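You operate a simulated robot arm through the tools that you are given. There is no shell and no other tool. Be economical: measure what you need, move in short steps, check, and stop when the job is done.

Carry out the task below with a simulated robot arm. There is one attempt and no reset: what you move stays moved.

JOB
Test the mini red bobbin and set it on the pad that the tester's display names.
Fine: on the cone, tester slider in, press the green button, tester slider back out before lifting it. Leave the other bobbins.

The check looks at the end state, three seconds after you hand in, the way a careful person would. Anything else that was tipped, shoved, dropped, spilled or broken makes it a failure.

ROBOT AND FRAMES
A 6-joint arm with a two-finger parallel gripper, fixed in place. Base frame: the origin is at the foot of the arm, x ahead of it, y to its left, z up; the work surface is at about z = 0. Readings come in mm, degrees, newtons and seconds.
With the tool pointing down near the work surface it reaches from about 140 to 580 mm from the base axis. Its first joint turns from -66.0 to 66.0 degrees. Payload 2.1 kg.
The tool frame sits at the grasp point between the pads (the TCP): z along the fingers, y along the line on which they close. The tips reach 30 mm beyond it. The gripper opens to 94 mm. The fingers are 28 mm wide and 10 mm thick; the gripper's body (50 by 96 mm) begins 55 mm behind the TCP.
Orientation is that of the tool frame in the base frame, as [roll, pitch, yaw] about the fixed x, y, z axes, in that order (R = Rz(yaw) Ry(pitch) Rx(roll)). With the fingers straight down and closing along the base's y, the tool's x points along the base's -x, its y along +y and its z along -z.

CONTROLS
- The arm moves only by the tool drive_tool. Its argument "series" is a list of rows, each a list of 7 numbers: the shift along the base's x, y, z in units of 100 mm (1.0 is 100 mm), then the turn, a rotation vector about the base's x, y, z in units of 45 degrees (1.0 is 45 degrees), then the opening, from 0 (shut) to 1 (fully open). In form: [[tx, ty, tz, rx, ry, rz, grip], ...]. A call has 1 to 20 rows; each row is the pose to reach, as a shift and turn from the pose commanded when the call began. A call with a number of a shift or a turn outside -1 to 1 is refused whole. A row lasts 0.2 s, in which the tool goes at most 50 mm and 8.6 degrees; a call with a longer step from one row to the next is refused whole, and so is a gripper value outside its range. A pose out of reach is approached as far as the arm can. The call stops where the force on the tool passes 60 N (or 10 N more than at its start, if that is more) or the arm is blocked; 0.2 s more then pass. The fingers move at their own pace (about 72 mm/s each) and stop on an object; they squeeze with about 38 N. The grip force told is the motor's: it shows also when the fingers shut on nothing. Time passes only in rows, and 0.2 s behind the last, so rows that repeat a pose let the fingers close. The reply holds the time, the measured pose of the TCP, the force on the tool along the base axes, the opening and the grip force, in the units named above and with some noise.
- Cameras (640 x 400 px; columns grow to the right, rows downward): "scene" is fixed at [73.9, -396, 484.9]; the picture's right is [0.51, -0.86, 0.00], its down [-0.50, -0.30, -0.82] and it looks along [0.70, 0.42, -0.58] (base axes); focal length 228 px, centre (320, 200). "wrist" rides on the gripper at [-37, 0, -58] in the tool frame; the picture's right is [0.00, -1.00, 0.00], its down [0.97, 0.00, -0.24] and it looks along [0.24, 0.00, 0.97] (tool axes); focal length 218 px, centre (320, 200). There is no depth. A picture from a camera that has moved, and an enlarged one, comes with that camera's place and axes in the base frame and with its lens.
- get_image(camera): a new picture of that camera. No time passes.
- close_up(camera, box): a new picture of the part [left, top, right, bottom] of that camera's present view, enlarged. No time passes.
- sign_off(): hands the job in; it is judged then, once.

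Go step by step. Nothing tells you positions but the pictures and the camera data: compare them with the known pose of the tool, close in by small moves and look again before you grip or let go. The budget is 120 turns and 76 pictures, counting those below and the enlarged ones. Unless the task says otherwise, let go and move clear before handing in, and close with one line.

The tools are called after ">>>" as name(argument=value, ...) on one line, values as JSON. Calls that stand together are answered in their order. drive_tool: Moves the arm, as the interface text tells. Its arguments: {"type":"object","properties":{"series":{"type":"array","items":{"type":"array","items":{"type":"number"}}}},"required":["series"]} The other tools are called the same way: get_image (camera) takes a picture; close_up (camera, box) takes an enlarged picture of a part of a camera's view; sign_off () hands the job in.

At the start:

```text
clock: 0.0
ee_pos: [336.2, -173.9, 356.1]
tool_rot: [-179.9, 0.0, -179.9]
contact_force: [0.5, -0.2, 0.2]
finger_gap: 94.0
finger_force: 0.0
```

scene: 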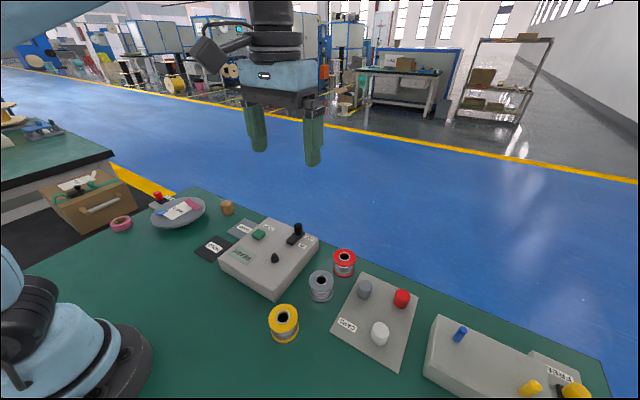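
wrist: 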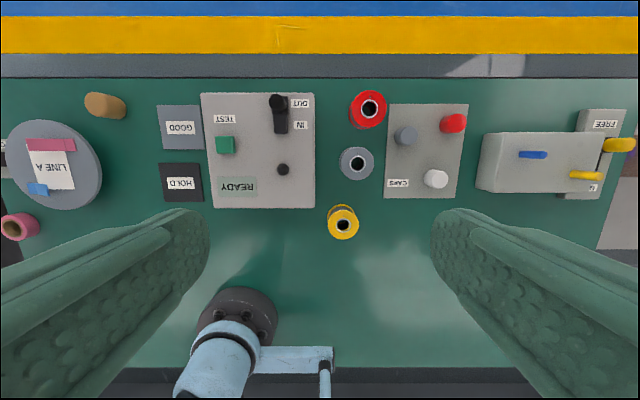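

I see a tester box (GOOD/HOLD pads next to it), a red, a grey and a yellow bobbin, a caps tray and another box to the right. I'll zoom in on the pieces before moving.

>>> close_up(camera="wrist", box=[150, 80, 400, 250])

>>> close_up(camera="scene", box=[190, 190, 430, 350])

>>> close_up(camera="wrist", box=[370, 80, 640, 250])

```text
2.35 times, centred on (275, 165) of wrist
camera zoom: at [373.0, -174.9, 415.8], right [0.0, -1.0, 0.0], down [-0.97, 0.0, 0.24], along [-0.24, 0.0, -0.97], focal length 514 px, centre (426, 282)
```

zoom: 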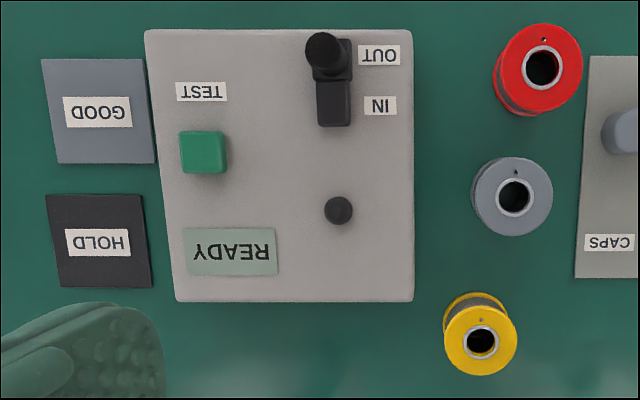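

```text
2.50 times, centred on (310, 270) of scene
camera zoom: at [73.9, -396.0, 484.9], right [0.51, -0.86, 0.0], down [-0.5, -0.3, -0.82], along [0.7, 0.42, -0.58], focal length 571 px, centre (345, 25)
```

zoom: 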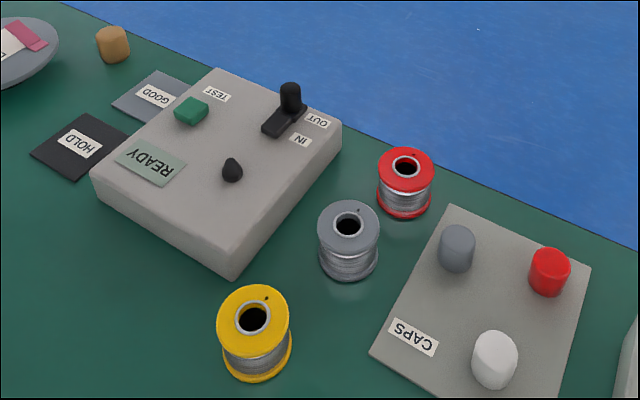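

```text
2.35 times, centred on (505, 165) of wrist
camera zoom: at [373.0, -174.9, 415.8], right [0.0, -1.0, 0.0], down [-0.97, 0.0, 0.24], along [-0.24, 0.0, -0.97], focal length 514 px, centre (-115, 282)
```

zoom: 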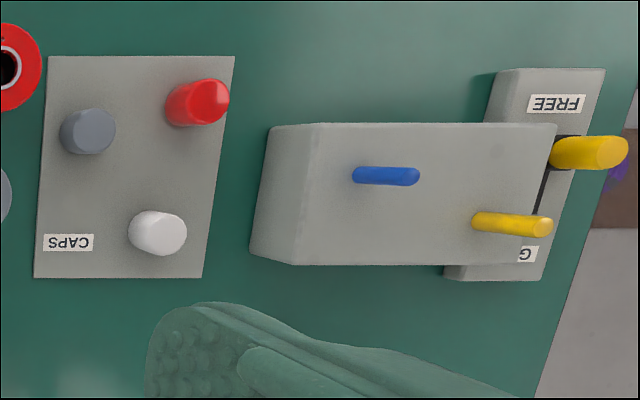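

The red bobbin's top is near (430, -253, 40), the cone near (335, -113), and the slider knob near (436, -110). I'll turn the gripper 90° so that it closes along x, and move above the red bobbin.

>>> drive_tool(series=[[0.15, -0.13, -0.15, 0, 0, 0.167, 0.8], [0.3, -0.26, -0.3, 0, 0, 0.333, 0.8], [0.45, -0.4, -0.45, 0, 0, 0.5, 0.8], [0.6, -0.53, -0.6, 0, 0, 0.667, 0.8], [0.75, -0.66, -0.8, 0, 0, 0.833, 0.8], [0.94, -0.79, -1.0, 0, 0, 1.0, 0.8]])

>>> drive_tool(series=[[0, 0, -0.1, 0, 0, 0.167, 0.8], [0, 0, -0.3, 0, 0, 0.333, 0.8], [0, 0, -0.5, 0, 0, 0.5, 0.8], [0, 0, -0.7, 0, 0, 0.667, 0.8], [0, 0, -0.9, 0, 0, 0.833, 0.8], [0, 0, -1.0, 0, 0, 1.0, 0.8], [0, 0, -1.0, 0, 0, 1.0, 0.8]])

>>> get_image(camera="wrist")

>>> get_image(camera="scene")

```text
clock: 1.4
ee_pos: [430.5, -251.9, 255.2]
tool_rot: [180.0, 0.1, -134.9]
contact_force: [-0.8, 0.1, 0.1]
finger_gap: 75.5
finger_force: 0.1
```

```text
clock: 3.0
ee_pos: [431.4, -254.2, 156.7]
tool_rot: [180.0, 0.0, -90.0]
contact_force: [0.2, 0.6, -1.7]
finger_gap: 75.3
finger_force: 0.1
```

```text
70 pictures are left
camera wrist: at [431.3, -217.4, 216.1], right [1.0, 0.0, 0.0], down [0.0, -0.97, 0.24], along [0.0, -0.24, -0.97], focal length 218 px, centre (320, 200)
```

wrist: 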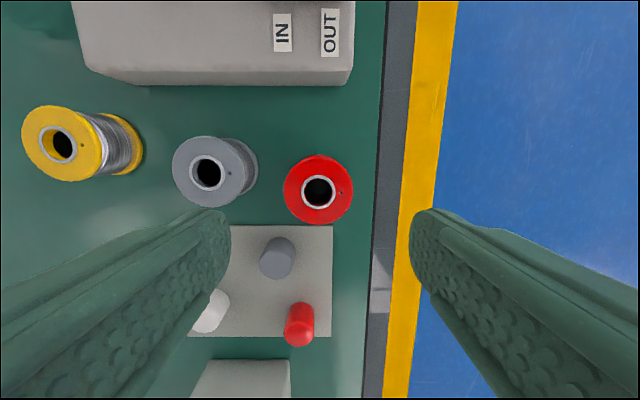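

```text
69 pictures are left
```

scene: 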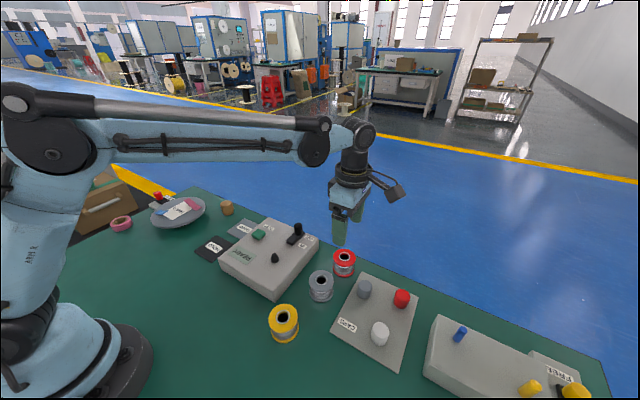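

The bobbin top is at about (430, -253, 40), centred under the gripper, and the other bobbins are clear. I'll descend and grip it across both flanges.

>>> drive_tool(series=[[-0.01, 0.01, -0.3, 0, 0, 0, 0.8], [-0.01, 0.01, -0.6, 0, 0, 0, 0.8], [-0.01, 0.01, -0.8, 0, 0, 0, 0.8], [-0.01, 0.01, -0.95, 0, 0, 0, 0.8], [-0.01, 0.01, -1.0, 0, 0, 0, 0.8], [-0.01, 0.01, -1.0, 0, 0, 0, 0.8]])

>>> get_image(camera="wrist")

>>> close_up(camera="scene", box=[270, 210, 430, 320])

```text
clock: 4.4
ee_pos: [428.3, -252.1, 56.7]
tool_rot: [179.9, 0.1, -90.0]
contact_force: [0.1, 0.4, 0.3]
finger_gap: 75.2
finger_force: 0.1
```

```text
68 pictures are left
camera wrist: at [428.4, -215.6, 116.4], right [1.0, 0.0, 0.0], down [0.0, -0.97, 0.24], along [0.0, -0.24, -0.97], focal length 218 px, centre (320, 200)
```

wrist: 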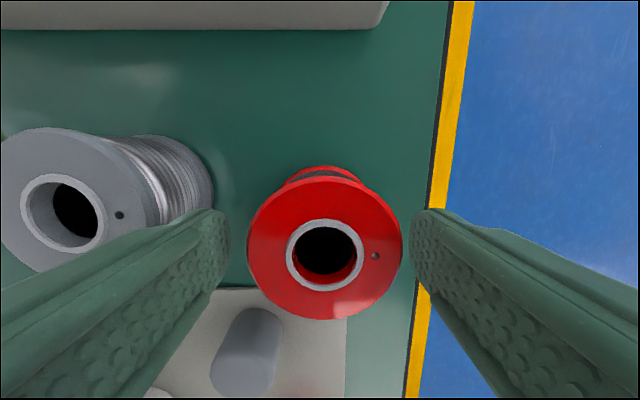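

```text
3.64 times, centred on (350, 265) of scene
camera zoom: at [73.9, -396.0, 484.9], right [0.51, -0.86, 0.0], down [-0.5, -0.3, -0.82], along [0.7, 0.42, -0.58], focal length 831 px, centre (211, -36)
```

zoom: 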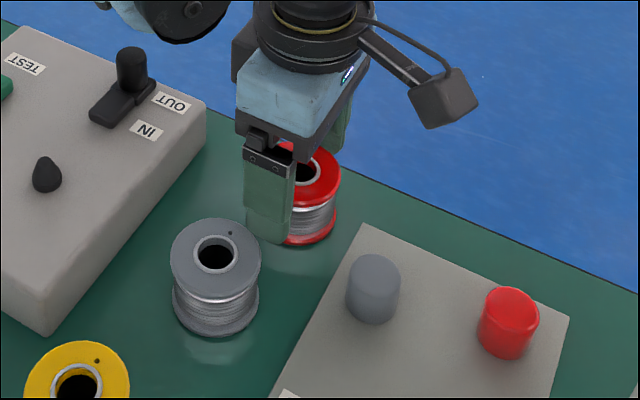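

The fingers straddle the red bobbin with clearance, and its centre is about (430, -251.5). I'll shift slightly, descend the last 20 mm, and close.

>>> drive_tool(series=[[0.015, 0.005, -0.1, 0, 0, 0, 0.8], [0.015, 0.005, -0.2, 0, 0, 0, 0.8], [0.015, 0.005, -0.2, 0, 0, 0, 0.8], [0.015, 0.005, -0.2, 0, 0, 0, 0.4], [0.015, 0.005, -0.2, 0, 0, 0, 0.4], [0.015, 0.005, -0.2, 0, 0, 0, 0.4], [0.015, 0.005, -0.2, 0, 0, 0, 0.4]])

>>> get_image(camera="wrist")

```text
clock: 6.0
ee_pos: [430.0, -251.4, 37.6]
tool_rot: [180.0, 0.0, -90.0]
contact_force: [-0.6, -0.1, -0.8]
finger_gap: 55.3
finger_force: 37.9
```

```text
66 pictures are left
camera wrist: at [430.1, -215.5, 96.7], right [1.0, 0.0, 0.0], down [0.0, -0.97, 0.24], along [0.0, -0.24, -0.97], focal length 218 px, centre (320, 200)
```

wrist: 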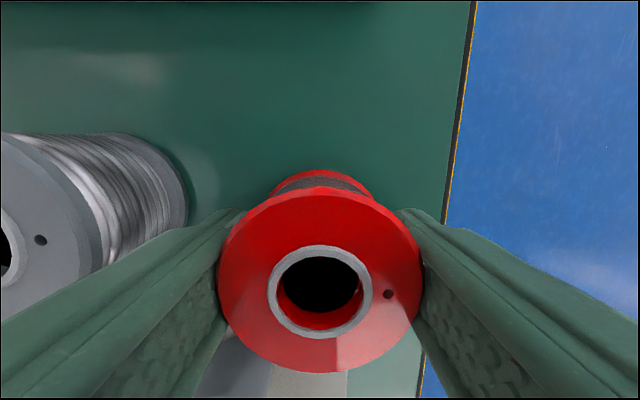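

Gripped at 55.3 mm, centred. I'll lift straight up, then move short of the cone to measure it.

>>> drive_tool(series=[[0, 0, 0.1, 0, 0, 0, 0.4], [0, 0, 0.4, 0, 0, 0, 0.4], [0, 0, 0.8, 0, 0, 0, 0.4], [0, 0, 1.0, 0, 0, 0, 0.4], [-0.3, 0.25, 1.0, 0, 0, 0, 0.4], [-0.6, 0.5, 1.0, 0, 0, 0, 0.4], [-0.85, 0.75, 1.0, 0, 0, 0, 0.4], [-0.95, 0.81, 1.0, 0, 0, 0, 0.4], [-0.95, 0.81, 1.0, 0, 0, 0, 0.4], [-0.95, 0.81, 1.0, 0, 0, 0, 0.4]])

>>> get_image(camera="wrist")

>>> get_image(camera="scene")

```text
clock: 8.2
ee_pos: [334.8, -170.0, 136.7]
tool_rot: [179.9, 0.0, -90.0]
contact_force: [-0.7, -0.3, -1.2]
finger_gap: 55.4
finger_force: 37.7
```

```text
65 pictures are left
camera wrist: at [335.3, -134.1, 196.4], right [1.0, 0.0, 0.0], down [0.0, -0.97, 0.24], along [0.0, -0.24, -0.97], focal length 218 px, centre (320, 200)
```

wrist: 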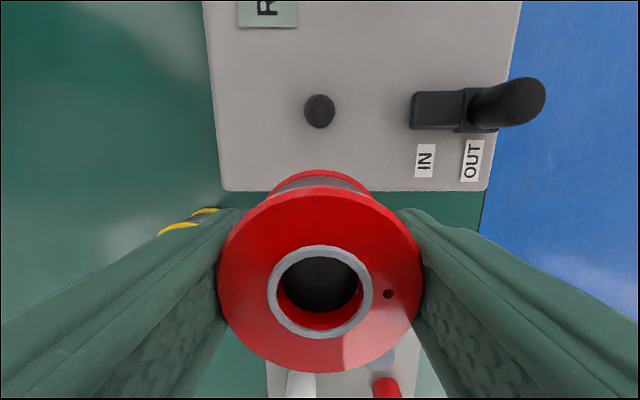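

```text
64 pictures are left
```

scene: 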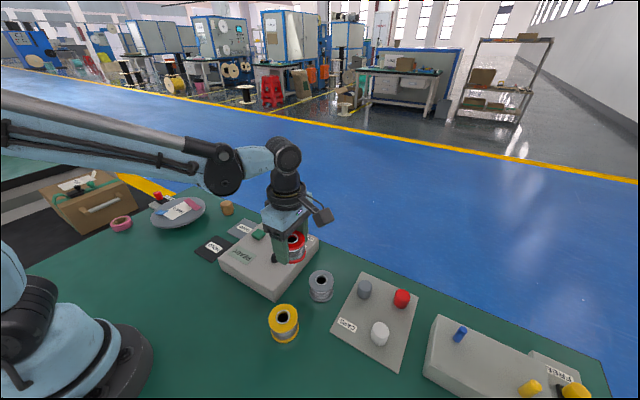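

The cone shows at (320, 111) in the wrist view, about (335, -112). I'll zoom in to find the tip and base more precisely.

>>> close_up(camera="wrist", box=[280, 80, 360, 130])

>>> close_up(camera="scene", box=[210, 210, 330, 310])

```text
8.00 times, centred on (320, 105) of wrist
camera zoom: at [335.3, -134.1, 196.4], right [1.0, 0.0, 0.0], down [0.0, -0.97, 0.24], along [0.0, -0.24, -0.97], focal length 1746 px, centre (320, 960)
```

zoom: 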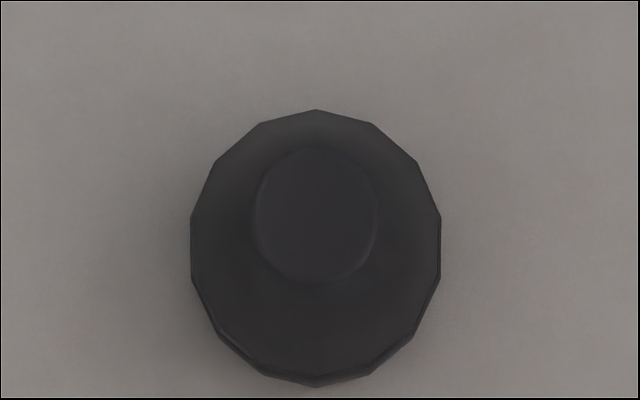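

```text
4.00 times, centred on (270, 260) of scene
camera zoom: at [73.9, -396.0, 484.9], right [0.51, -0.86, 0.0], down [-0.5, -0.3, -0.82], along [0.7, 0.42, -0.58], focal length 914 px, centre (520, -40)
```

zoom: 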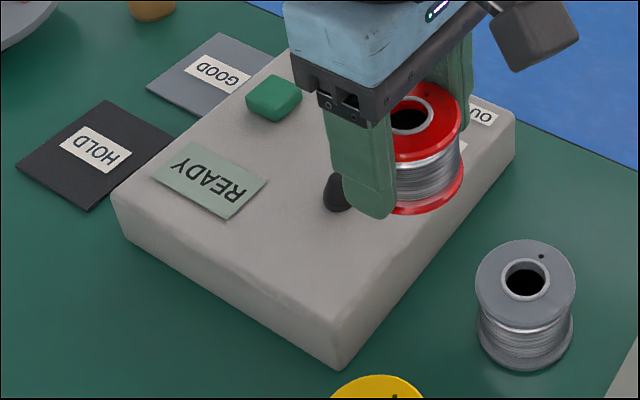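

The cone axis is near (335, -111): base about 21 mm wide, top about 10 mm wide at z≈55. I'll move over it and descend partway.

>>> drive_tool(series=[[0, 0.3, 0, 0, 0, 0, 0.4], [0, 0.59, 0, 0, 0, 0, 0.4], [0.002, 0.59, 0, 0, 0, 0, 0.4], [0.002, 0.59, -0.2, 0, 0, 0, 0.4], [0.002, 0.59, -0.35, 0, 0, 0, 0.4], [0.002, 0.59, -0.42, 0, 0, 0, 0.4], [0.002, 0.59, -0.42, 0, 0, 0, 0.4]])

>>> get_image(camera="wrist")

>>> close_up(camera="scene", box=[210, 210, 330, 310])

```text
clock: 9.8
ee_pos: [336.2, -111.9, 93.9]
tool_rot: [180.0, 0.0, -90.0]
contact_force: [0.8, 0.1, -0.8]
finger_gap: 55.5
finger_force: 38.4
```

```text
61 pictures are left
camera wrist: at [335.3, -75.9, 153.0], right [1.0, 0.0, 0.0], down [0.0, -0.97, 0.24], along [0.0, -0.24, -0.97], focal length 218 px, centre (320, 200)
```

wrist: 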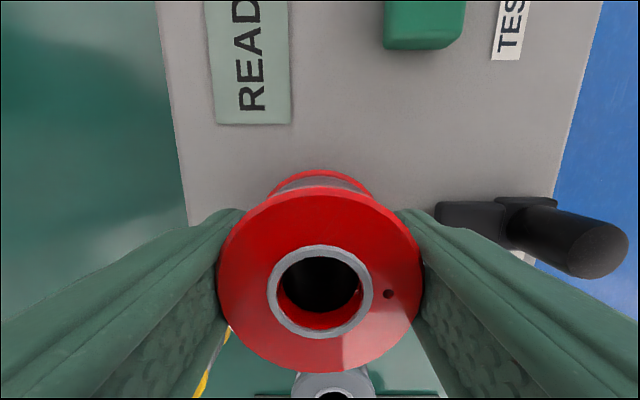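

```text
4.00 times, centred on (270, 260) of scene
camera zoom: at [73.9, -396.0, 484.9], right [0.51, -0.86, 0.0], down [-0.5, -0.3, -0.82], along [0.7, 0.42, -0.58], focal length 914 px, centre (520, -40)
```

zoom: 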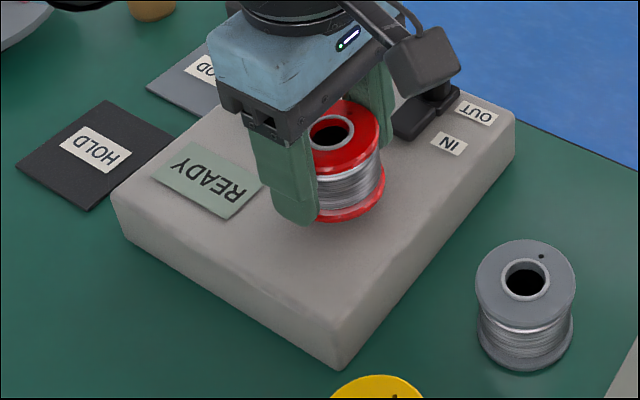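

No contact yet, with the bobbin bottom around z 56. I'll descend in small steps, watching the force.

>>> drive_tool(series=[[0, 0.005, -0.03, 0, 0, 0, 0.4], [0, 0.005, -0.06, 0, 0, 0, 0.4], [0, 0.005, -0.09, 0, 0, 0, 0.4], [0, 0.005, -0.12, 0, 0, 0, 0.4], [0, 0.005, -0.12, 0, 0, 0, 0.4]])

```text
clock: 11.0
ee_pos: [336.6, -111.1, 82.9]
tool_rot: [180.0, 0.0, -90.1]
contact_force: [0.0, 0.3, -1.5]
finger_gap: 55.5
finger_force: 37.8
```

>>> drive_tool(series=[[0, 0, -0.01, 0, 0, 0, 0.4], [0, 0, -0.02, 0, 0, 0, 0.4], [0, 0, -0.03, 0, 0, 0, 0.4], [0, 0, -0.03, 0, 0, 0, 0.4]])

>>> close_up(camera="scene", box=[240, 220, 330, 300])

```text
clock: 12.1
ee_pos: [336.0, -111.7, 81.5]
tool_rot: [-179.9, 0.0, -90.0]
contact_force: [-0.4, 0.3, 9.6]
finger_gap: 55.4
finger_force: 38.0
stopped in row 4: the force on the tool passed its limit (the readings are from after the stop); the commanded pose is now the measured one
```

```text
5.00 times, centred on (285, 260) of scene
camera zoom: at [73.9, -395.9, 484.9], right [0.51, -0.86, 0.0], down [-0.5, -0.3, -0.82], along [0.7, 0.42, -0.58], focal length 1142 px, centre (495, -100)
```

zoom: 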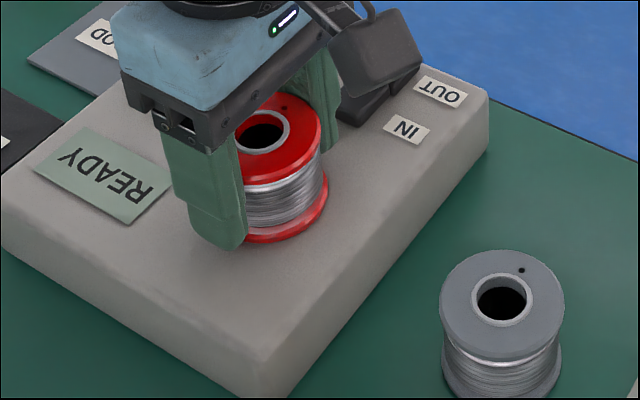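

Contact came with the bobbin bottom at z≈44, well below the cone tip, so it's seated on the cone. I'll open slightly, gently, and check that it stands level.

>>> drive_tool(series=[[0, 0, 0, 0, 0, 0, 0.65], [0, 0, 0, 0, 0, 0, 0.75], [0, 0, 0, 0, 0, 0, 0.75], [0, 0, 0, 0, 0, 0, 0.75]])

>>> get_image(camera="wrist")

>>> close_up(camera="scene", box=[240, 220, 330, 300])

```text
clock: 13.1
ee_pos: [335.9, -111.1, 80.5]
tool_rot: [179.8, 0.0, -90.0]
contact_force: [0.0, 0.5, -1.0]
finger_gap: 70.4
finger_force: 0.1
```

```text
58 pictures are left
camera wrist: at [335.9, -75.3, 139.9], right [1.0, 0.0, 0.0], down [0.0, -0.97, 0.24], along [0.0, -0.24, -0.97], focal length 218 px, centre (320, 200)
```

wrist: 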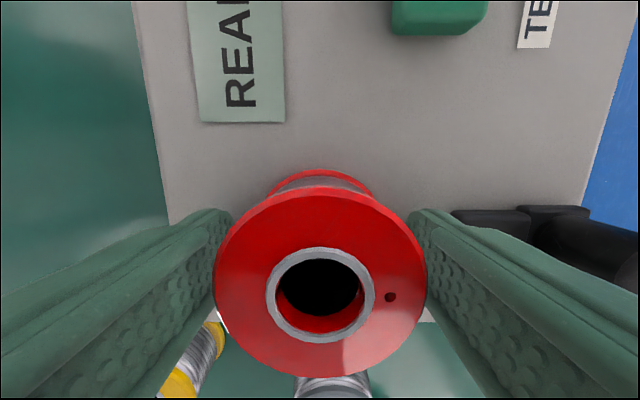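

```text
5.00 times, centred on (285, 260) of scene
camera zoom: at [73.9, -396.0, 484.9], right [0.51, -0.86, 0.0], down [-0.5, -0.3, -0.82], along [0.7, 0.42, -0.58], focal length 1142 px, centre (495, -100)
```

zoom: 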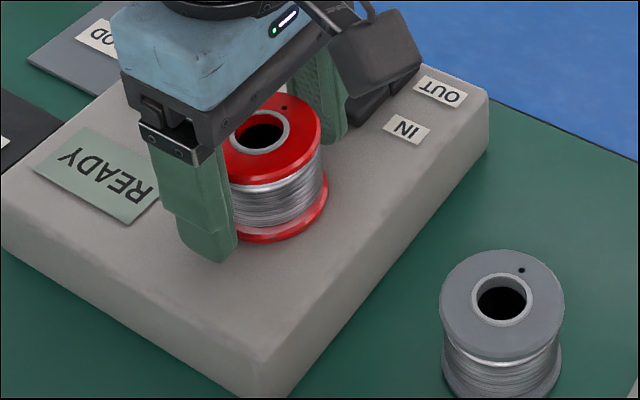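

The bobbin stands level on the cone and the fingers are free. I'll rise and move to look at the slider knob.

>>> drive_tool(series=[[0, 0, 0.2, 0, 0, 0, 0.75], [0, 0, 0.5, 0, 0, 0, 0.75], [0, 0, 0.9, 0, 0, 0, 0.75], [0.3, -0.1, 0.9, 0, 0, 0, 0.75], [0.6, -0.2, 0.9, 0, 0, 0, 0.75], [0.9, -0.3, 0.9, 0, 0, 0, 0.75], [0.9, -0.3, 0.9, 0, 0, 0, 0.75], [0.9, -0.3, 0.9, 0, 0, 0, 0.75]])

>>> get_image(camera="wrist")

>>> close_up(camera="scene", box=[240, 210, 330, 290])

```text
clock: 14.9
ee_pos: [424.5, -141.0, 171.8]
tool_rot: [179.9, 0.0, -89.9]
contact_force: [-0.9, -0.2, -0.5]
finger_gap: 70.5
finger_force: 0.1
```

```text
56 pictures are left
camera wrist: at [424.9, -105.3, 230.6], right [1.0, 0.0, 0.0], down [0.0, -0.97, 0.24], along [0.0, -0.24, -0.97], focal length 218 px, centre (320, 200)
```

wrist: 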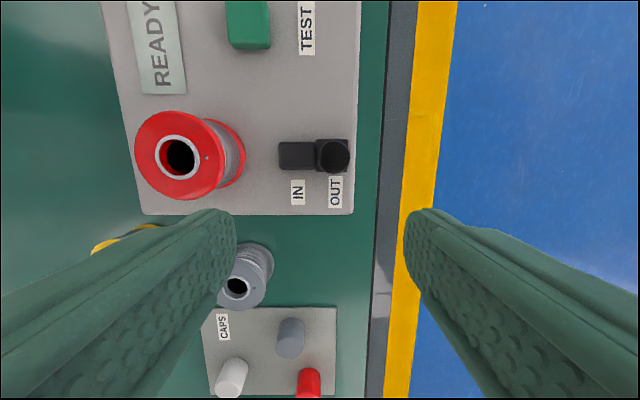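

```text
5.00 times, centred on (285, 250) of scene
camera zoom: at [73.9, -396.0, 484.9], right [0.51, -0.86, 0.0], down [-0.5, -0.3, -0.82], along [0.7, 0.42, -0.58], focal length 1142 px, centre (495, -50)
```

zoom: 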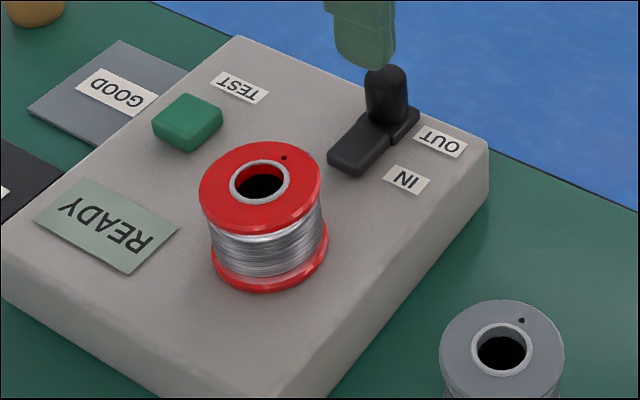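

The knob is about 19 mm across, with its top at (434, -112, 78). I'll come over it with the fingers half open, descend, and grip lightly along its travel direction.

>>> drive_tool(series=[[0.09, 0.15, -0.1, 0, 0, 0, 0.55], [0.09, 0.297, -0.2, 0, 0, 0, 0.55], [0.09, 0.297, -0.4, 0, 0, 0, 0.55], [0.09, 0.297, -0.6, 0, 0, 0, 0.55], [0.09, 0.297, -0.6, 0, 0, 0, 0.55]])

>>> get_image(camera="wrist")

>>> close_up(camera="scene", box=[240, 210, 330, 290])

```text
clock: 16.1
ee_pos: [434.9, -111.3, 111.1]
tool_rot: [179.9, 0.1, -90.0]
contact_force: [0.6, -0.6, -0.3]
finger_gap: 51.9
finger_force: 0.0
```

```text
54 pictures are left
camera wrist: at [435.6, -75.6, 170.3], right [1.0, 0.0, 0.0], down [0.0, -0.97, 0.24], along [0.0, -0.24, -0.97], focal length 218 px, centre (320, 200)
```

wrist: 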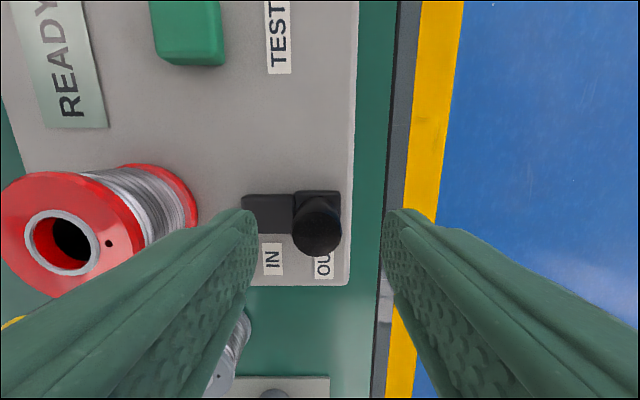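

```text
5.00 times, centred on (285, 250) of scene
camera zoom: at [73.9, -396.0, 484.9], right [0.51, -0.86, 0.0], down [-0.5, -0.3, -0.82], along [0.7, 0.42, -0.58], focal length 1142 px, centre (495, -50)
```

zoom: 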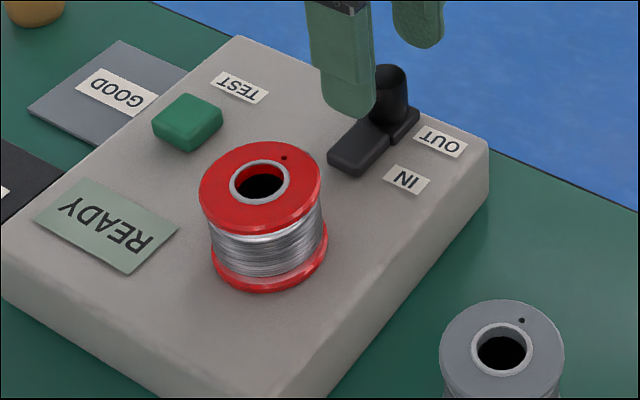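

The knob lies between the fingers, so I'll go down to TCP z≈87 and close on it.

>>> drive_tool(series=[[-0.005, -0.008, -0.12, 0, 0, 0, 0.55], [-0.005, -0.008, -0.24, 0, 0, 0, 0.55], [-0.005, -0.008, -0.24, 0, 0, 0, 0.3], [-0.005, -0.008, -0.24, 0, 0, 0, 0.15], [-0.005, -0.008, -0.24, 0, 0, 0, 0.1], [-0.005, -0.008, -0.24, 0, 0, 0, 0.1]])

>>> get_image(camera="wrist")

```text
clock: 17.5
ee_pos: [434.1, -112.3, 87.5]
tool_rot: [179.8, 0.0, -89.9]
contact_force: [-15.5, 0.7, -3.7]
finger_gap: 22.5
finger_force: 45.1
```

```text
52 pictures are left
camera wrist: at [434.3, -77.1, 146.3], right [1.0, 0.0, 0.0], down [0.0, -0.97, 0.24], along [0.0, -0.24, -0.97], focal length 218 px, centre (320, 200)
```

wrist: 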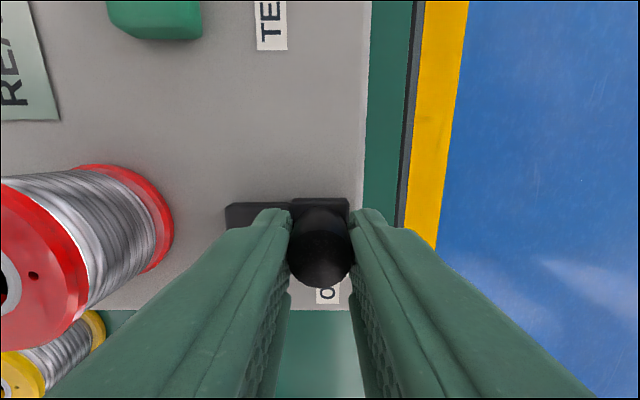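

The knob is gripped. I'll slide it toward IN in small steps.

>>> drive_tool(series=[[-0.05, 0, 0, 0, 0, 0, 0.1], [-0.1, 0, 0, 0, 0, 0, 0.1], [-0.15, 0, 0, 0, 0, 0, 0.1], [-0.2, 0, 0, 0, 0, 0, 0.1], [-0.23, 0, 0, 0, 0, 0, 0.1], [-0.23, 0, 0, 0, 0, 0, 0.1]])

>>> get_image(camera="wrist")

>>> close_up(camera="scene", box=[240, 210, 330, 290])

```text
clock: 18.9
ee_pos: [411.5, -113.2, 87.3]
tool_rot: [-180.0, -0.2, -89.9]
contact_force: [-1.0, -8.9, 31.5]
finger_gap: 22.8
finger_force: 45.1
```

```text
51 pictures are left
camera wrist: at [411.4, -76.9, 146.3], right [1.0, 0.0, 0.0], down [0.0, -0.97, 0.24], along [0.0, -0.24, -0.97], focal length 218 px, centre (320, 200)
```

wrist: 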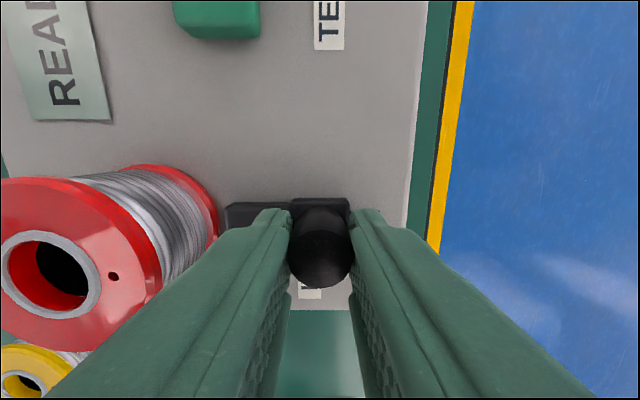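

```text
5.00 times, centred on (285, 250) of scene
camera zoom: at [73.7, -395.9, 485.0], right [0.51, -0.86, 0.0], down [-0.49, -0.3, -0.82], along [0.7, 0.42, -0.58], focal length 1142 px, centre (495, -50)
```

zoom: 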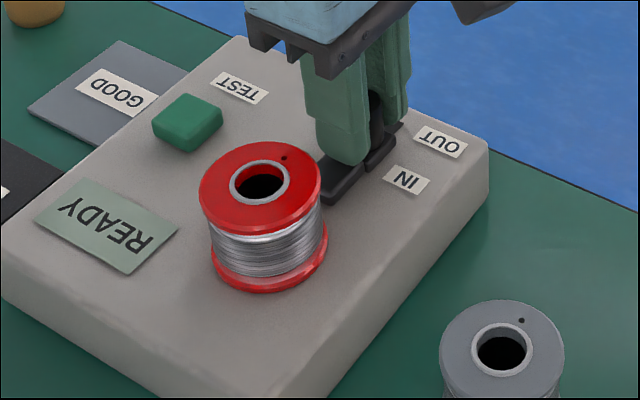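

The bar moved with the knob and its tip is approaching the bobbin. The knob is at x≈411 while the IN label centre is at about 406, so I'll continue gently.

>>> drive_tool(series=[[-0.02, 0, 0, 0, 0, 0, 0.1], [-0.04, 0, 0, 0, 0, 0, 0.1], [-0.04, 0, 0, 0, 0, 0, 0.1]])

>>> get_image(camera="wrist")

>>> close_up(camera="scene", box=[240, 210, 330, 290])

```text
clock: 19.7
ee_pos: [406.8, -113.4, 85.6]
tool_rot: [-179.9, -0.2, -90.1]
contact_force: [10.2, -12.4, 19.1]
finger_gap: 22.2
finger_force: 44.9
```

```text
49 pictures are left
camera wrist: at [408.0, -76.9, 146.1], right [1.0, 0.0, 0.0], down [0.0, -0.97, 0.24], along [0.0, -0.24, -0.97], focal length 218 px, centre (320, 200)
```

wrist: 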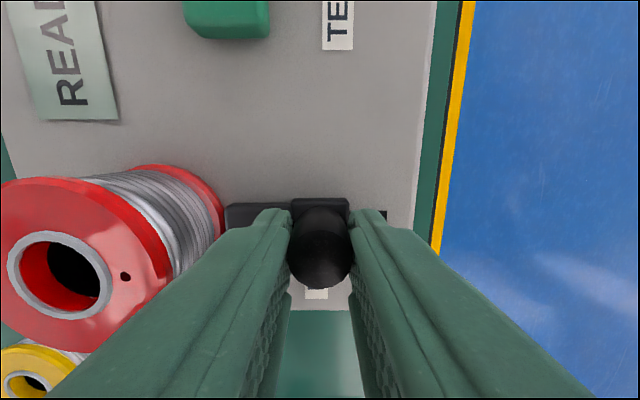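

```text
5.00 times, centred on (285, 250) of scene
camera zoom: at [73.8, -395.9, 485.0], right [0.51, -0.86, 0.0], down [-0.5, -0.3, -0.82], along [0.7, 0.42, -0.58], focal length 1142 px, centre (495, -50)
```

zoom: 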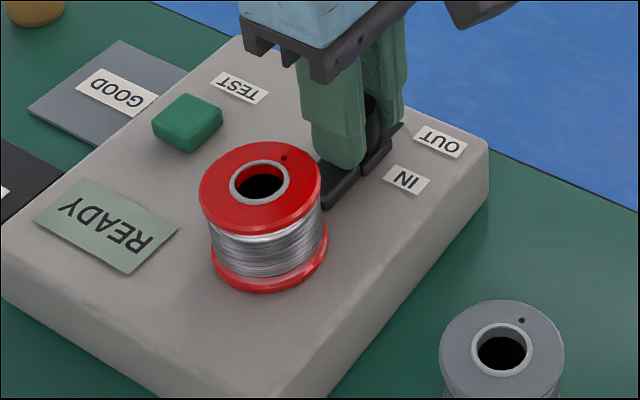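

Some resistance appears (10 N) with a small gap to the bobbin left. I'll push a bit further, gently.

>>> drive_tool(series=[[-0.015, 0, 0, 0, 0, 0, 0.1], [-0.03, 0, 0, 0, 0, 0, 0.1], [-0.03, 0, 0, 0, 0, 0, 0.1]])

>>> get_image(camera="wrist")

```text
clock: 20.5
ee_pos: [408.2, -112.7, 87.9]
tool_rot: [-179.2, -0.1, -90.0]
contact_force: [41.3, -17.4, 9.3]
finger_gap: 22.7
finger_force: 44.7
```

```text
47 pictures are left
camera wrist: at [406.8, -76.7, 146.2], right [1.0, 0.0, 0.01], down [0.0, -0.97, 0.24], along [0.01, -0.24, -0.97], focal length 218 px, centre (320, 200)
```

wrist: 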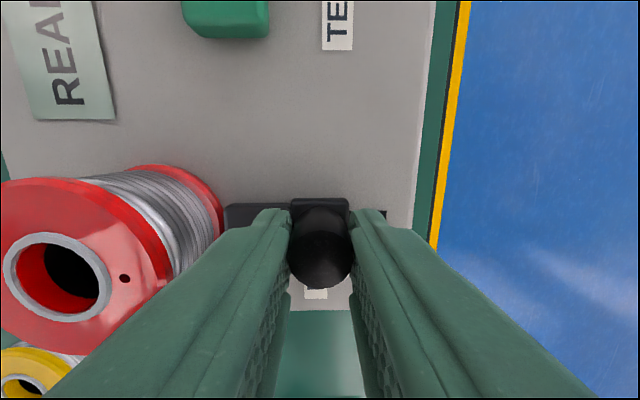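

The slider is at its end stop (41 N, no more motion), so it is IN. I'll ease the load, open a little and rise.

>>> drive_tool(series=[[0.02, 0, 0, 0, 0, 0, 0.1], [0.02, 0, 0, 0, 0, 0, 0.42], [0.02, 0, 0, 0, 0, 0, 0.42], [0.02, 0, 0, 0, 0, 0, 0.42], [0.02, 0, 0.2, 0, 0, 0, 0.42], [0.02, 0, 0.5, 0, 0, 0, 0.42], [0.02, 0, 0.8, 0, 0, 0, 0.42], [0.02, 0, 0.8, 0, 0, 0, 0.42]])

>>> get_image(camera="wrist")

>>> close_up(camera="scene", box=[240, 210, 330, 290])

```text
clock: 22.3
ee_pos: [407.4, -113.6, 165.9]
tool_rot: [179.9, 0.0, -90.1]
contact_force: [-0.7, -1.0, 1.0]
finger_gap: 39.8
finger_force: 0.0
```

```text
46 pictures are left
camera wrist: at [407.6, -76.5, 225.4], right [1.0, 0.0, 0.0], down [0.0, -0.97, 0.24], along [0.0, -0.24, -0.97], focal length 218 px, centre (320, 200)
```

wrist: 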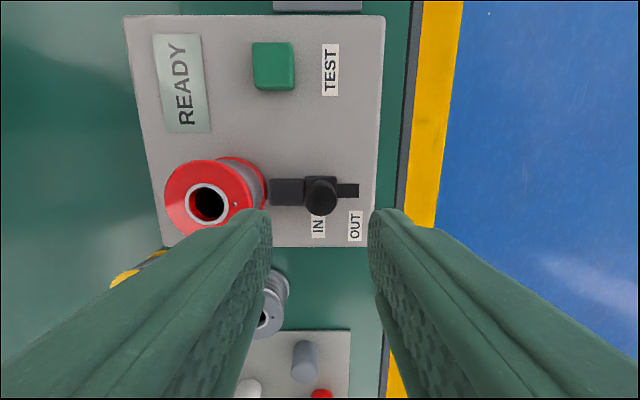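

```text
5.00 times, centred on (285, 250) of scene
camera zoom: at [73.9, -396.0, 484.9], right [0.51, -0.86, 0.0], down [-0.5, -0.3, -0.82], along [0.7, 0.42, -0.58], focal length 1142 px, centre (495, -50)
```

zoom: 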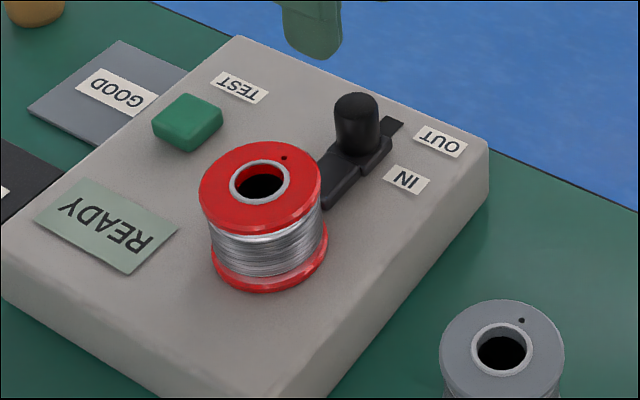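

The slider sits at IN and the display still says READY. The green button's top is near (375, -21, 54); I'll shut the fingers and move above it.

>>> drive_tool(series=[[-0.08, 0.3, 0, 0, 0, 0, 0.0], [-0.16, 0.6, 0, 0, 0, 0, 0.0], [-0.325, 0.92, 0, 0, 0, 0, 0.0], [-0.325, 0.92, -0.3, 0, 0, 0, 0.0], [-0.325, 0.92, -0.6, 0, 0, 0, 0.0], [-0.325, 0.92, -0.66, 0, 0, 0, 0.0], [-0.325, 0.92, -0.66, 0, 0, 0, 0.0]])

>>> get_image(camera="wrist")

>>> close_up(camera="scene", box=[210, 200, 330, 290])

```text
clock: 23.9
ee_pos: [373.5, -20.5, 98.5]
tool_rot: [179.9, 0.0, -90.0]
contact_force: [-0.3, 0.3, 0.2]
finger_gap: 0.0
finger_force: 32.9
```

```text
44 pictures are left
camera wrist: at [374.3, 15.9, 158.3], right [1.0, 0.0, 0.0], down [0.0, -0.97, 0.24], along [0.0, -0.24, -0.97], focal length 218 px, centre (320, 200)
```

wrist: 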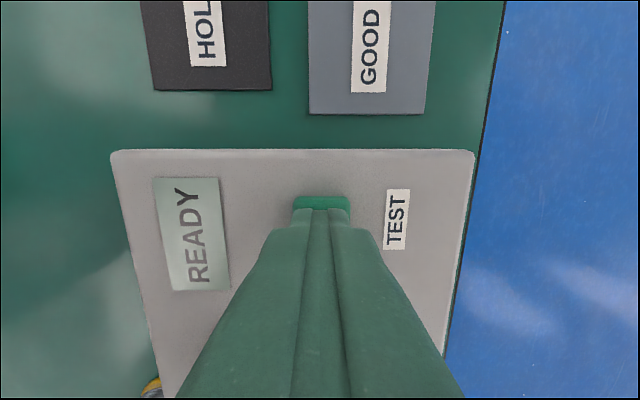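

```text
4.44 times, centred on (270, 245) of scene
camera zoom: at [73.9, -396.0, 484.9], right [0.51, -0.86, 0.0], down [-0.5, -0.3, -0.82], along [0.7, 0.42, -0.58], focal length 1016 px, centre (542, 0)
```

zoom: 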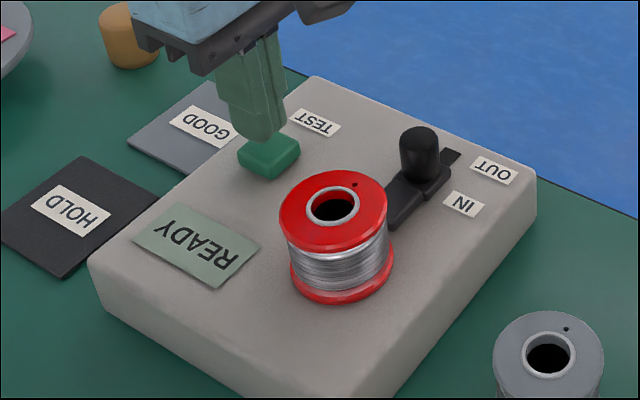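

The fingers are over the button, so I'll press down in small steps.

>>> drive_tool(series=[[0.01, 0, -0.06, 0, 0, 0, 0.0], [0.01, 0, -0.1, 0, 0, 0, 0.0], [0.01, 0, -0.13, 0, 0, 0, 0.0], [0.01, 0, -0.15, 0, 0, 0, 0.0], [0.01, 0, -0.17, 0, 0, 0, 0.0], [0.01, 0, -0.19, 0, 0, 0, 0.0], [0.01, 0, -0.19, 0, 0, 0, 0.0]])

>>> get_image(camera="wrist")

```text
clock: 25.5
ee_pos: [374.2, -20.4, 80.6]
tool_rot: [179.9, 0.0, -90.0]
contact_force: [-3.4, -2.4, 7.5]
finger_gap: 0.1
finger_force: 32.7
```

```text
42 pictures are left
camera wrist: at [374.5, 15.6, 141.4], right [1.0, 0.0, 0.0], down [0.0, -0.97, 0.24], along [0.0, -0.24, -0.97], focal length 218 px, centre (320, 200)
```

wrist: 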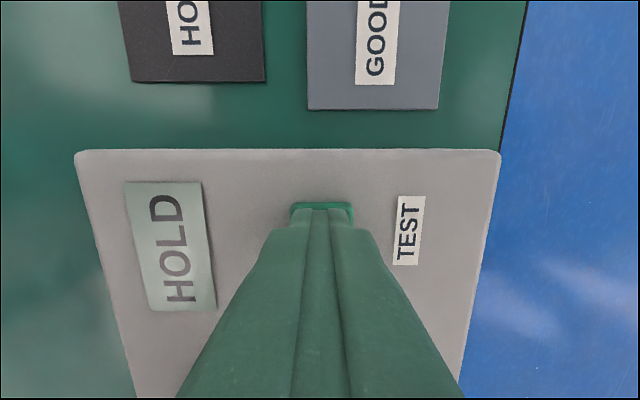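

The display now reads HOLD. I'll rise and return over the slider knob at (408, -112), then check that the reading holds.

>>> drive_tool(series=[[0, 0, 0.2, 0, 0, 0, 0.0], [0, 0, 0.5, 0, 0, 0, 0.2], [0, 0, 0.8, 0, 0, 0, 0.45], [0.1, -0.3, 0.8, 0, 0, 0, 0.45], [0.2, -0.6, 0.8, 0, 0, 0, 0.45], [0.335, -0.92, 0.8, 0, 0, 0, 0.45], [0.335, -0.92, 0.5, 0, 0, 0, 0.45], [0.335, -0.92, 0.32, 0, 0, 0, 0.45], [0.335, -0.92, 0.32, 0, 0, 0, 0.45]])

>>> get_image(camera="wrist")

>>> close_up(camera="scene", box=[210, 200, 330, 290])

```text
clock: 27.5
ee_pos: [408.6, -112.9, 112.8]
tool_rot: [179.9, 0.0, -90.0]
contact_force: [0.4, 0.4, 0.0]
finger_gap: 42.3
finger_force: 0.0
```

```text
41 pictures are left
camera wrist: at [408.1, -76.3, 172.1], right [1.0, 0.0, 0.0], down [0.0, -0.97, 0.24], along [0.0, -0.24, -0.97], focal length 218 px, centre (320, 200)
```

wrist: 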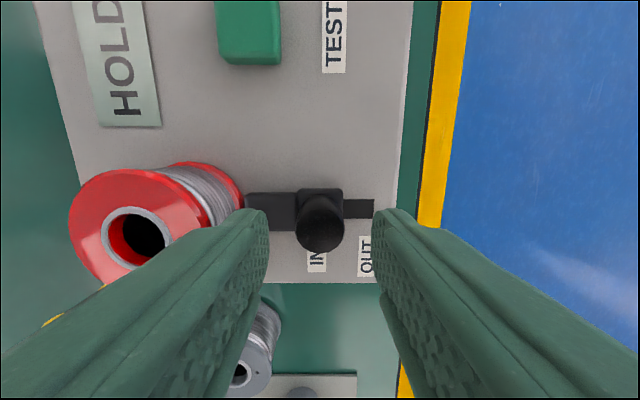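

```text
4.44 times, centred on (270, 245) of scene
camera zoom: at [73.9, -396.0, 484.9], right [0.51, -0.86, 0.0], down [-0.5, -0.3, -0.82], along [0.7, 0.42, -0.58], focal length 1016 px, centre (542, 0)
```

zoom: 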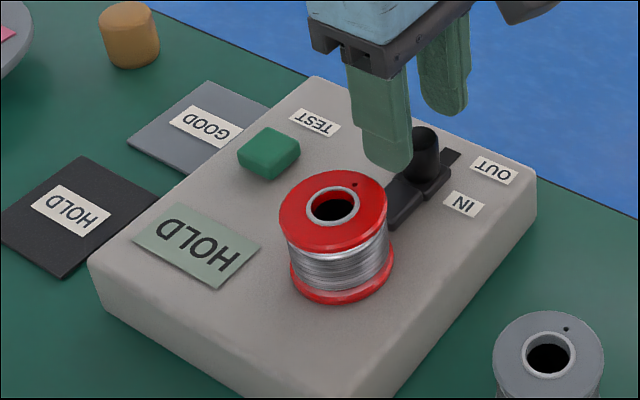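

HOLD stays shown. I'll descend over the knob, grip it and slide it back toward OUT (+x).

>>> drive_tool(series=[[0, 0.005, -0.12, 0, 0, 0, 0.45], [0, 0.005, -0.24, 0, 0, 0, 0.45], [0, 0.005, -0.24, 0, 0, 0, 0.3], [0, 0.005, -0.24, 0, 0, 0, 0.1], [0, 0.005, -0.24, 0, 0, 0, 0.1], [0, 0.005, -0.24, 0, 0, 0, 0.1]])

>>> drive_tool(series=[[0.05, 0, 0, 0, 0, 0, 0.1], [0.1, 0, 0, 0, 0, 0, 0.1], [0.15, 0, 0, 0, 0, 0, 0.1], [0.2, 0, 0, 0, 0, 0, 0.1], [0.25, 0, 0, 0, 0, 0, 0.1], [0.27, 0, 0, 0, 0, 0, 0.1], [0.27, 0, 0, 0, 0, 0, 0.1]])

>>> get_image(camera="wrist")

```text
clock: 28.9
ee_pos: [408.4, -110.9, 88.4]
tool_rot: [180.0, 0.1, -90.0]
contact_force: [10.4, -0.9, -11.0]
finger_gap: 22.3
finger_force: 44.9
```

```text
clock: 30.5
ee_pos: [434.5, -113.6, 89.2]
tool_rot: [179.7, -0.1, -90.0]
contact_force: [-12.5, -5.0, -20.9]
finger_gap: 22.2
finger_force: 44.5
```

```text
39 pictures are left
camera wrist: at [434.3, -75.9, 148.5], right [1.0, 0.0, 0.0], down [0.0, -0.97, 0.24], along [0.0, -0.24, -0.97], focal length 218 px, centre (320, 200)
```

wrist: 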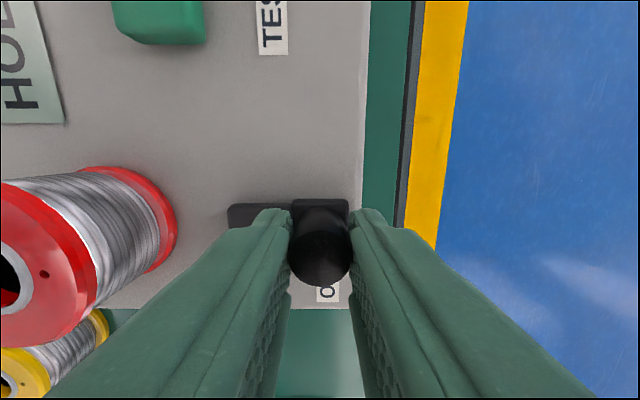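

The slider is back at about x 434, its starting place. One small extra nudge to be sure it's at the stop, then release and rise.

>>> drive_tool(series=[[0.015, 0, 0, 0, 0, 0, 0.1], [0.02, 0, 0, 0, 0, 0, 0.1], [0.0, 0, 0, 0, 0, 0, 0.1], [0.0, 0, 0, 0, 0, 0, 0.4], [0.0, 0, 0, 0, 0, 0, 0.4], [0.0, 0, 0, 0, 0, 0, 0.4], [0.0, 0, 0.2, 0, 0, 0, 0.4], [0.0, 0, 0.5, 0, 0, 0, 0.4], [0, 0, 0.9, 0, 0, 0, 0.5], [0, 0, 0.9, 0, 0, 0, 0.5]])

>>> get_image(camera="wrist")

>>> close_up(camera="scene", box=[190, 200, 330, 300])

```text
clock: 32.7
ee_pos: [435.3, -111.1, 180.3]
tool_rot: [179.8, 0.0, -90.0]
contact_force: [-0.5, 0.8, 0.2]
finger_gap: 47.0
finger_force: 0.1
```

```text
38 pictures are left
camera wrist: at [435.2, -75.4, 240.0], right [1.0, 0.0, 0.0], down [0.0, -0.97, 0.24], along [0.0, -0.24, -0.97], focal length 218 px, centre (320, 200)
```

wrist: 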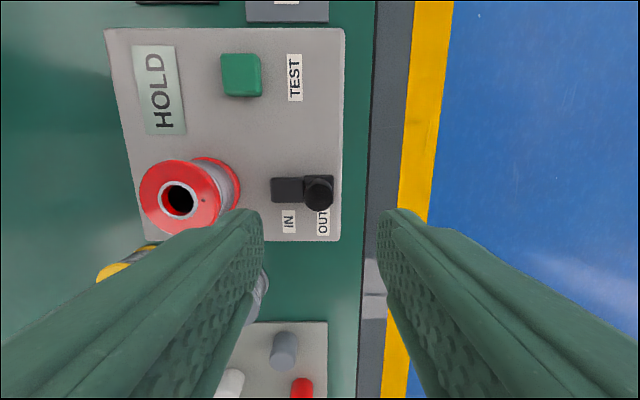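

```text
4.00 times, centred on (260, 250) of scene
camera zoom: at [73.9, -396.0, 484.9], right [0.51, -0.86, 0.0], down [-0.5, -0.3, -0.82], along [0.7, 0.42, -0.58], focal length 914 px, centre (560, 0)
```

zoom: 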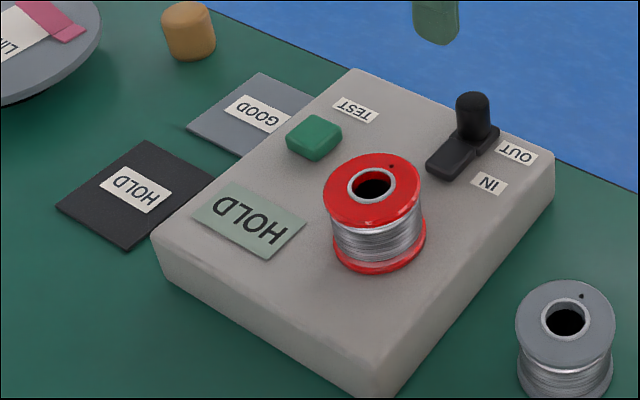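

The slider is OUT and the display reads HOLD. Now I'll return above the bobbin on the cone.

>>> drive_tool(series=[[-0.33, 0, 0, 0, 0, 0, 0.8], [-0.66, 0, 0, 0, 0, 0, 0.8], [-0.99, 0, 0, 0, 0, 0, 0.8], [-0.99, 0, -0.3, 0, 0, 0, 0.8], [-0.99, 0, -0.6, 0, 0, 0, 0.8], [-0.99, 0, -0.75, 0, 0, 0, 0.8], [-0.99, 0, -0.75, 0, 0, 0, 0.8]])

>>> get_image(camera="wrist")

```text
clock: 34.3
ee_pos: [336.0, -113.0, 105.7]
tool_rot: [179.9, -0.1, -90.0]
contact_force: [0.9, -0.6, 0.0]
finger_gap: 75.3
finger_force: 0.0
```

```text
36 pictures are left
camera wrist: at [336.4, -76.9, 164.6], right [1.0, 0.0, 0.0], down [0.0, -0.97, 0.24], along [0.0, -0.24, -0.97], focal length 218 px, centre (320, 200)
```

wrist: 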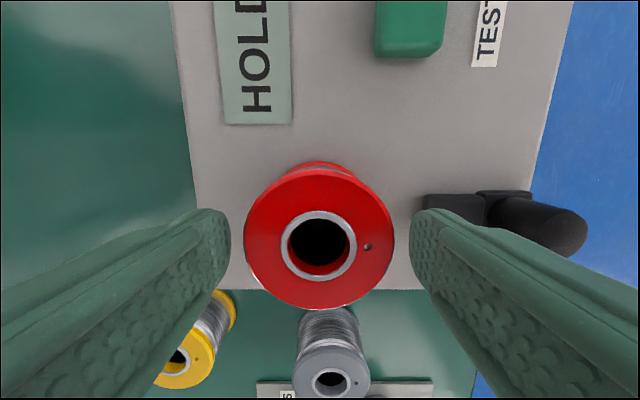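

The bobbin is still centred on the cone. I'll descend to the original grip height and close.

>>> drive_tool(series=[[0, 0.01, -0.12, 0, 0, 0, 0.8], [0, 0.015, -0.235, 0, 0, 0, 0.8], [0, 0.015, -0.235, 0, 0, 0, 0.8], [0, 0.015, -0.235, 0, 0, 0, 0.4], [0, 0.015, -0.235, 0, 0, 0, 0.4], [0, 0.015, -0.235, 0, 0, 0, 0.4], [0, 0.015, -0.235, 0, 0, 0, 0.4]])

```text
clock: 35.9
ee_pos: [335.5, -110.0, 81.3]
tool_rot: [179.9, 0.0, -90.0]
contact_force: [-1.4, -0.9, 0.3]
finger_gap: 55.4
finger_force: 38.2
```

Gripped. I'll lift straight off the cone and move toward the HOLD pad, stopping short of it to measure.

>>> drive_tool(series=[[0, 0, 0.1, 0, 0, 0, 0.4], [0, 0, 0.3, 0, 0, 0, 0.4], [0, 0, 0.6, 0, 0, 0, 0.4], [0, 0, 0.8, 0, 0, 0, 0.4], [-0.1, 0.3, 0.8, 0, 0, 0, 0.4], [-0.2, 0.6, 0.8, 0, 0, 0, 0.4], [-0.3, 1.0, 0.8, 0, 0, 0, 0.4], [-0.3, 1.0, 0.8, 0, 0, 0, 0.4], [-0.3, 1.0, 0.8, 0, 0, 0, 0.4]])

>>> get_image(camera="wrist")

>>> get_image(camera="scene")

```text
clock: 37.9
ee_pos: [307.1, -9.9, 160.9]
tool_rot: [179.9, 0.0, -90.0]
contact_force: [0.7, -0.3, -0.4]
finger_gap: 55.1
finger_force: 37.7
```

```text
35 pictures are left
camera wrist: at [306.5, 26.0, 220.3], right [1.0, 0.0, 0.0], down [0.0, -0.97, 0.24], along [0.0, -0.24, -0.97], focal length 218 px, centre (320, 200)
```

wrist: 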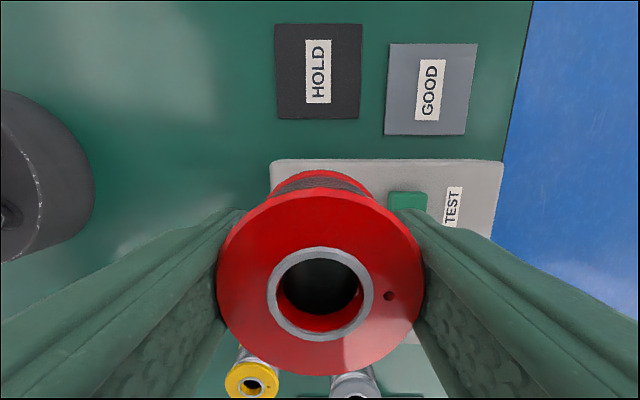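

```text
34 pictures are left
```

scene: 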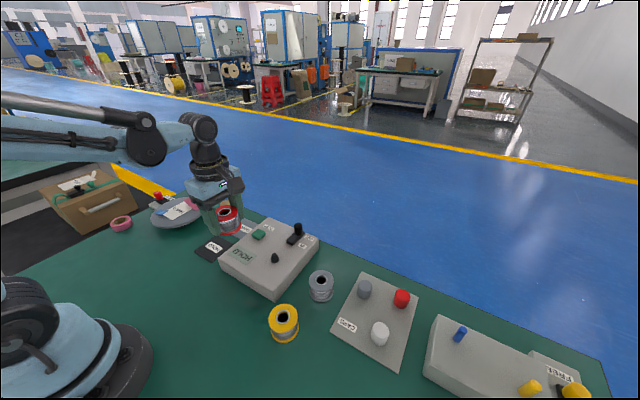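

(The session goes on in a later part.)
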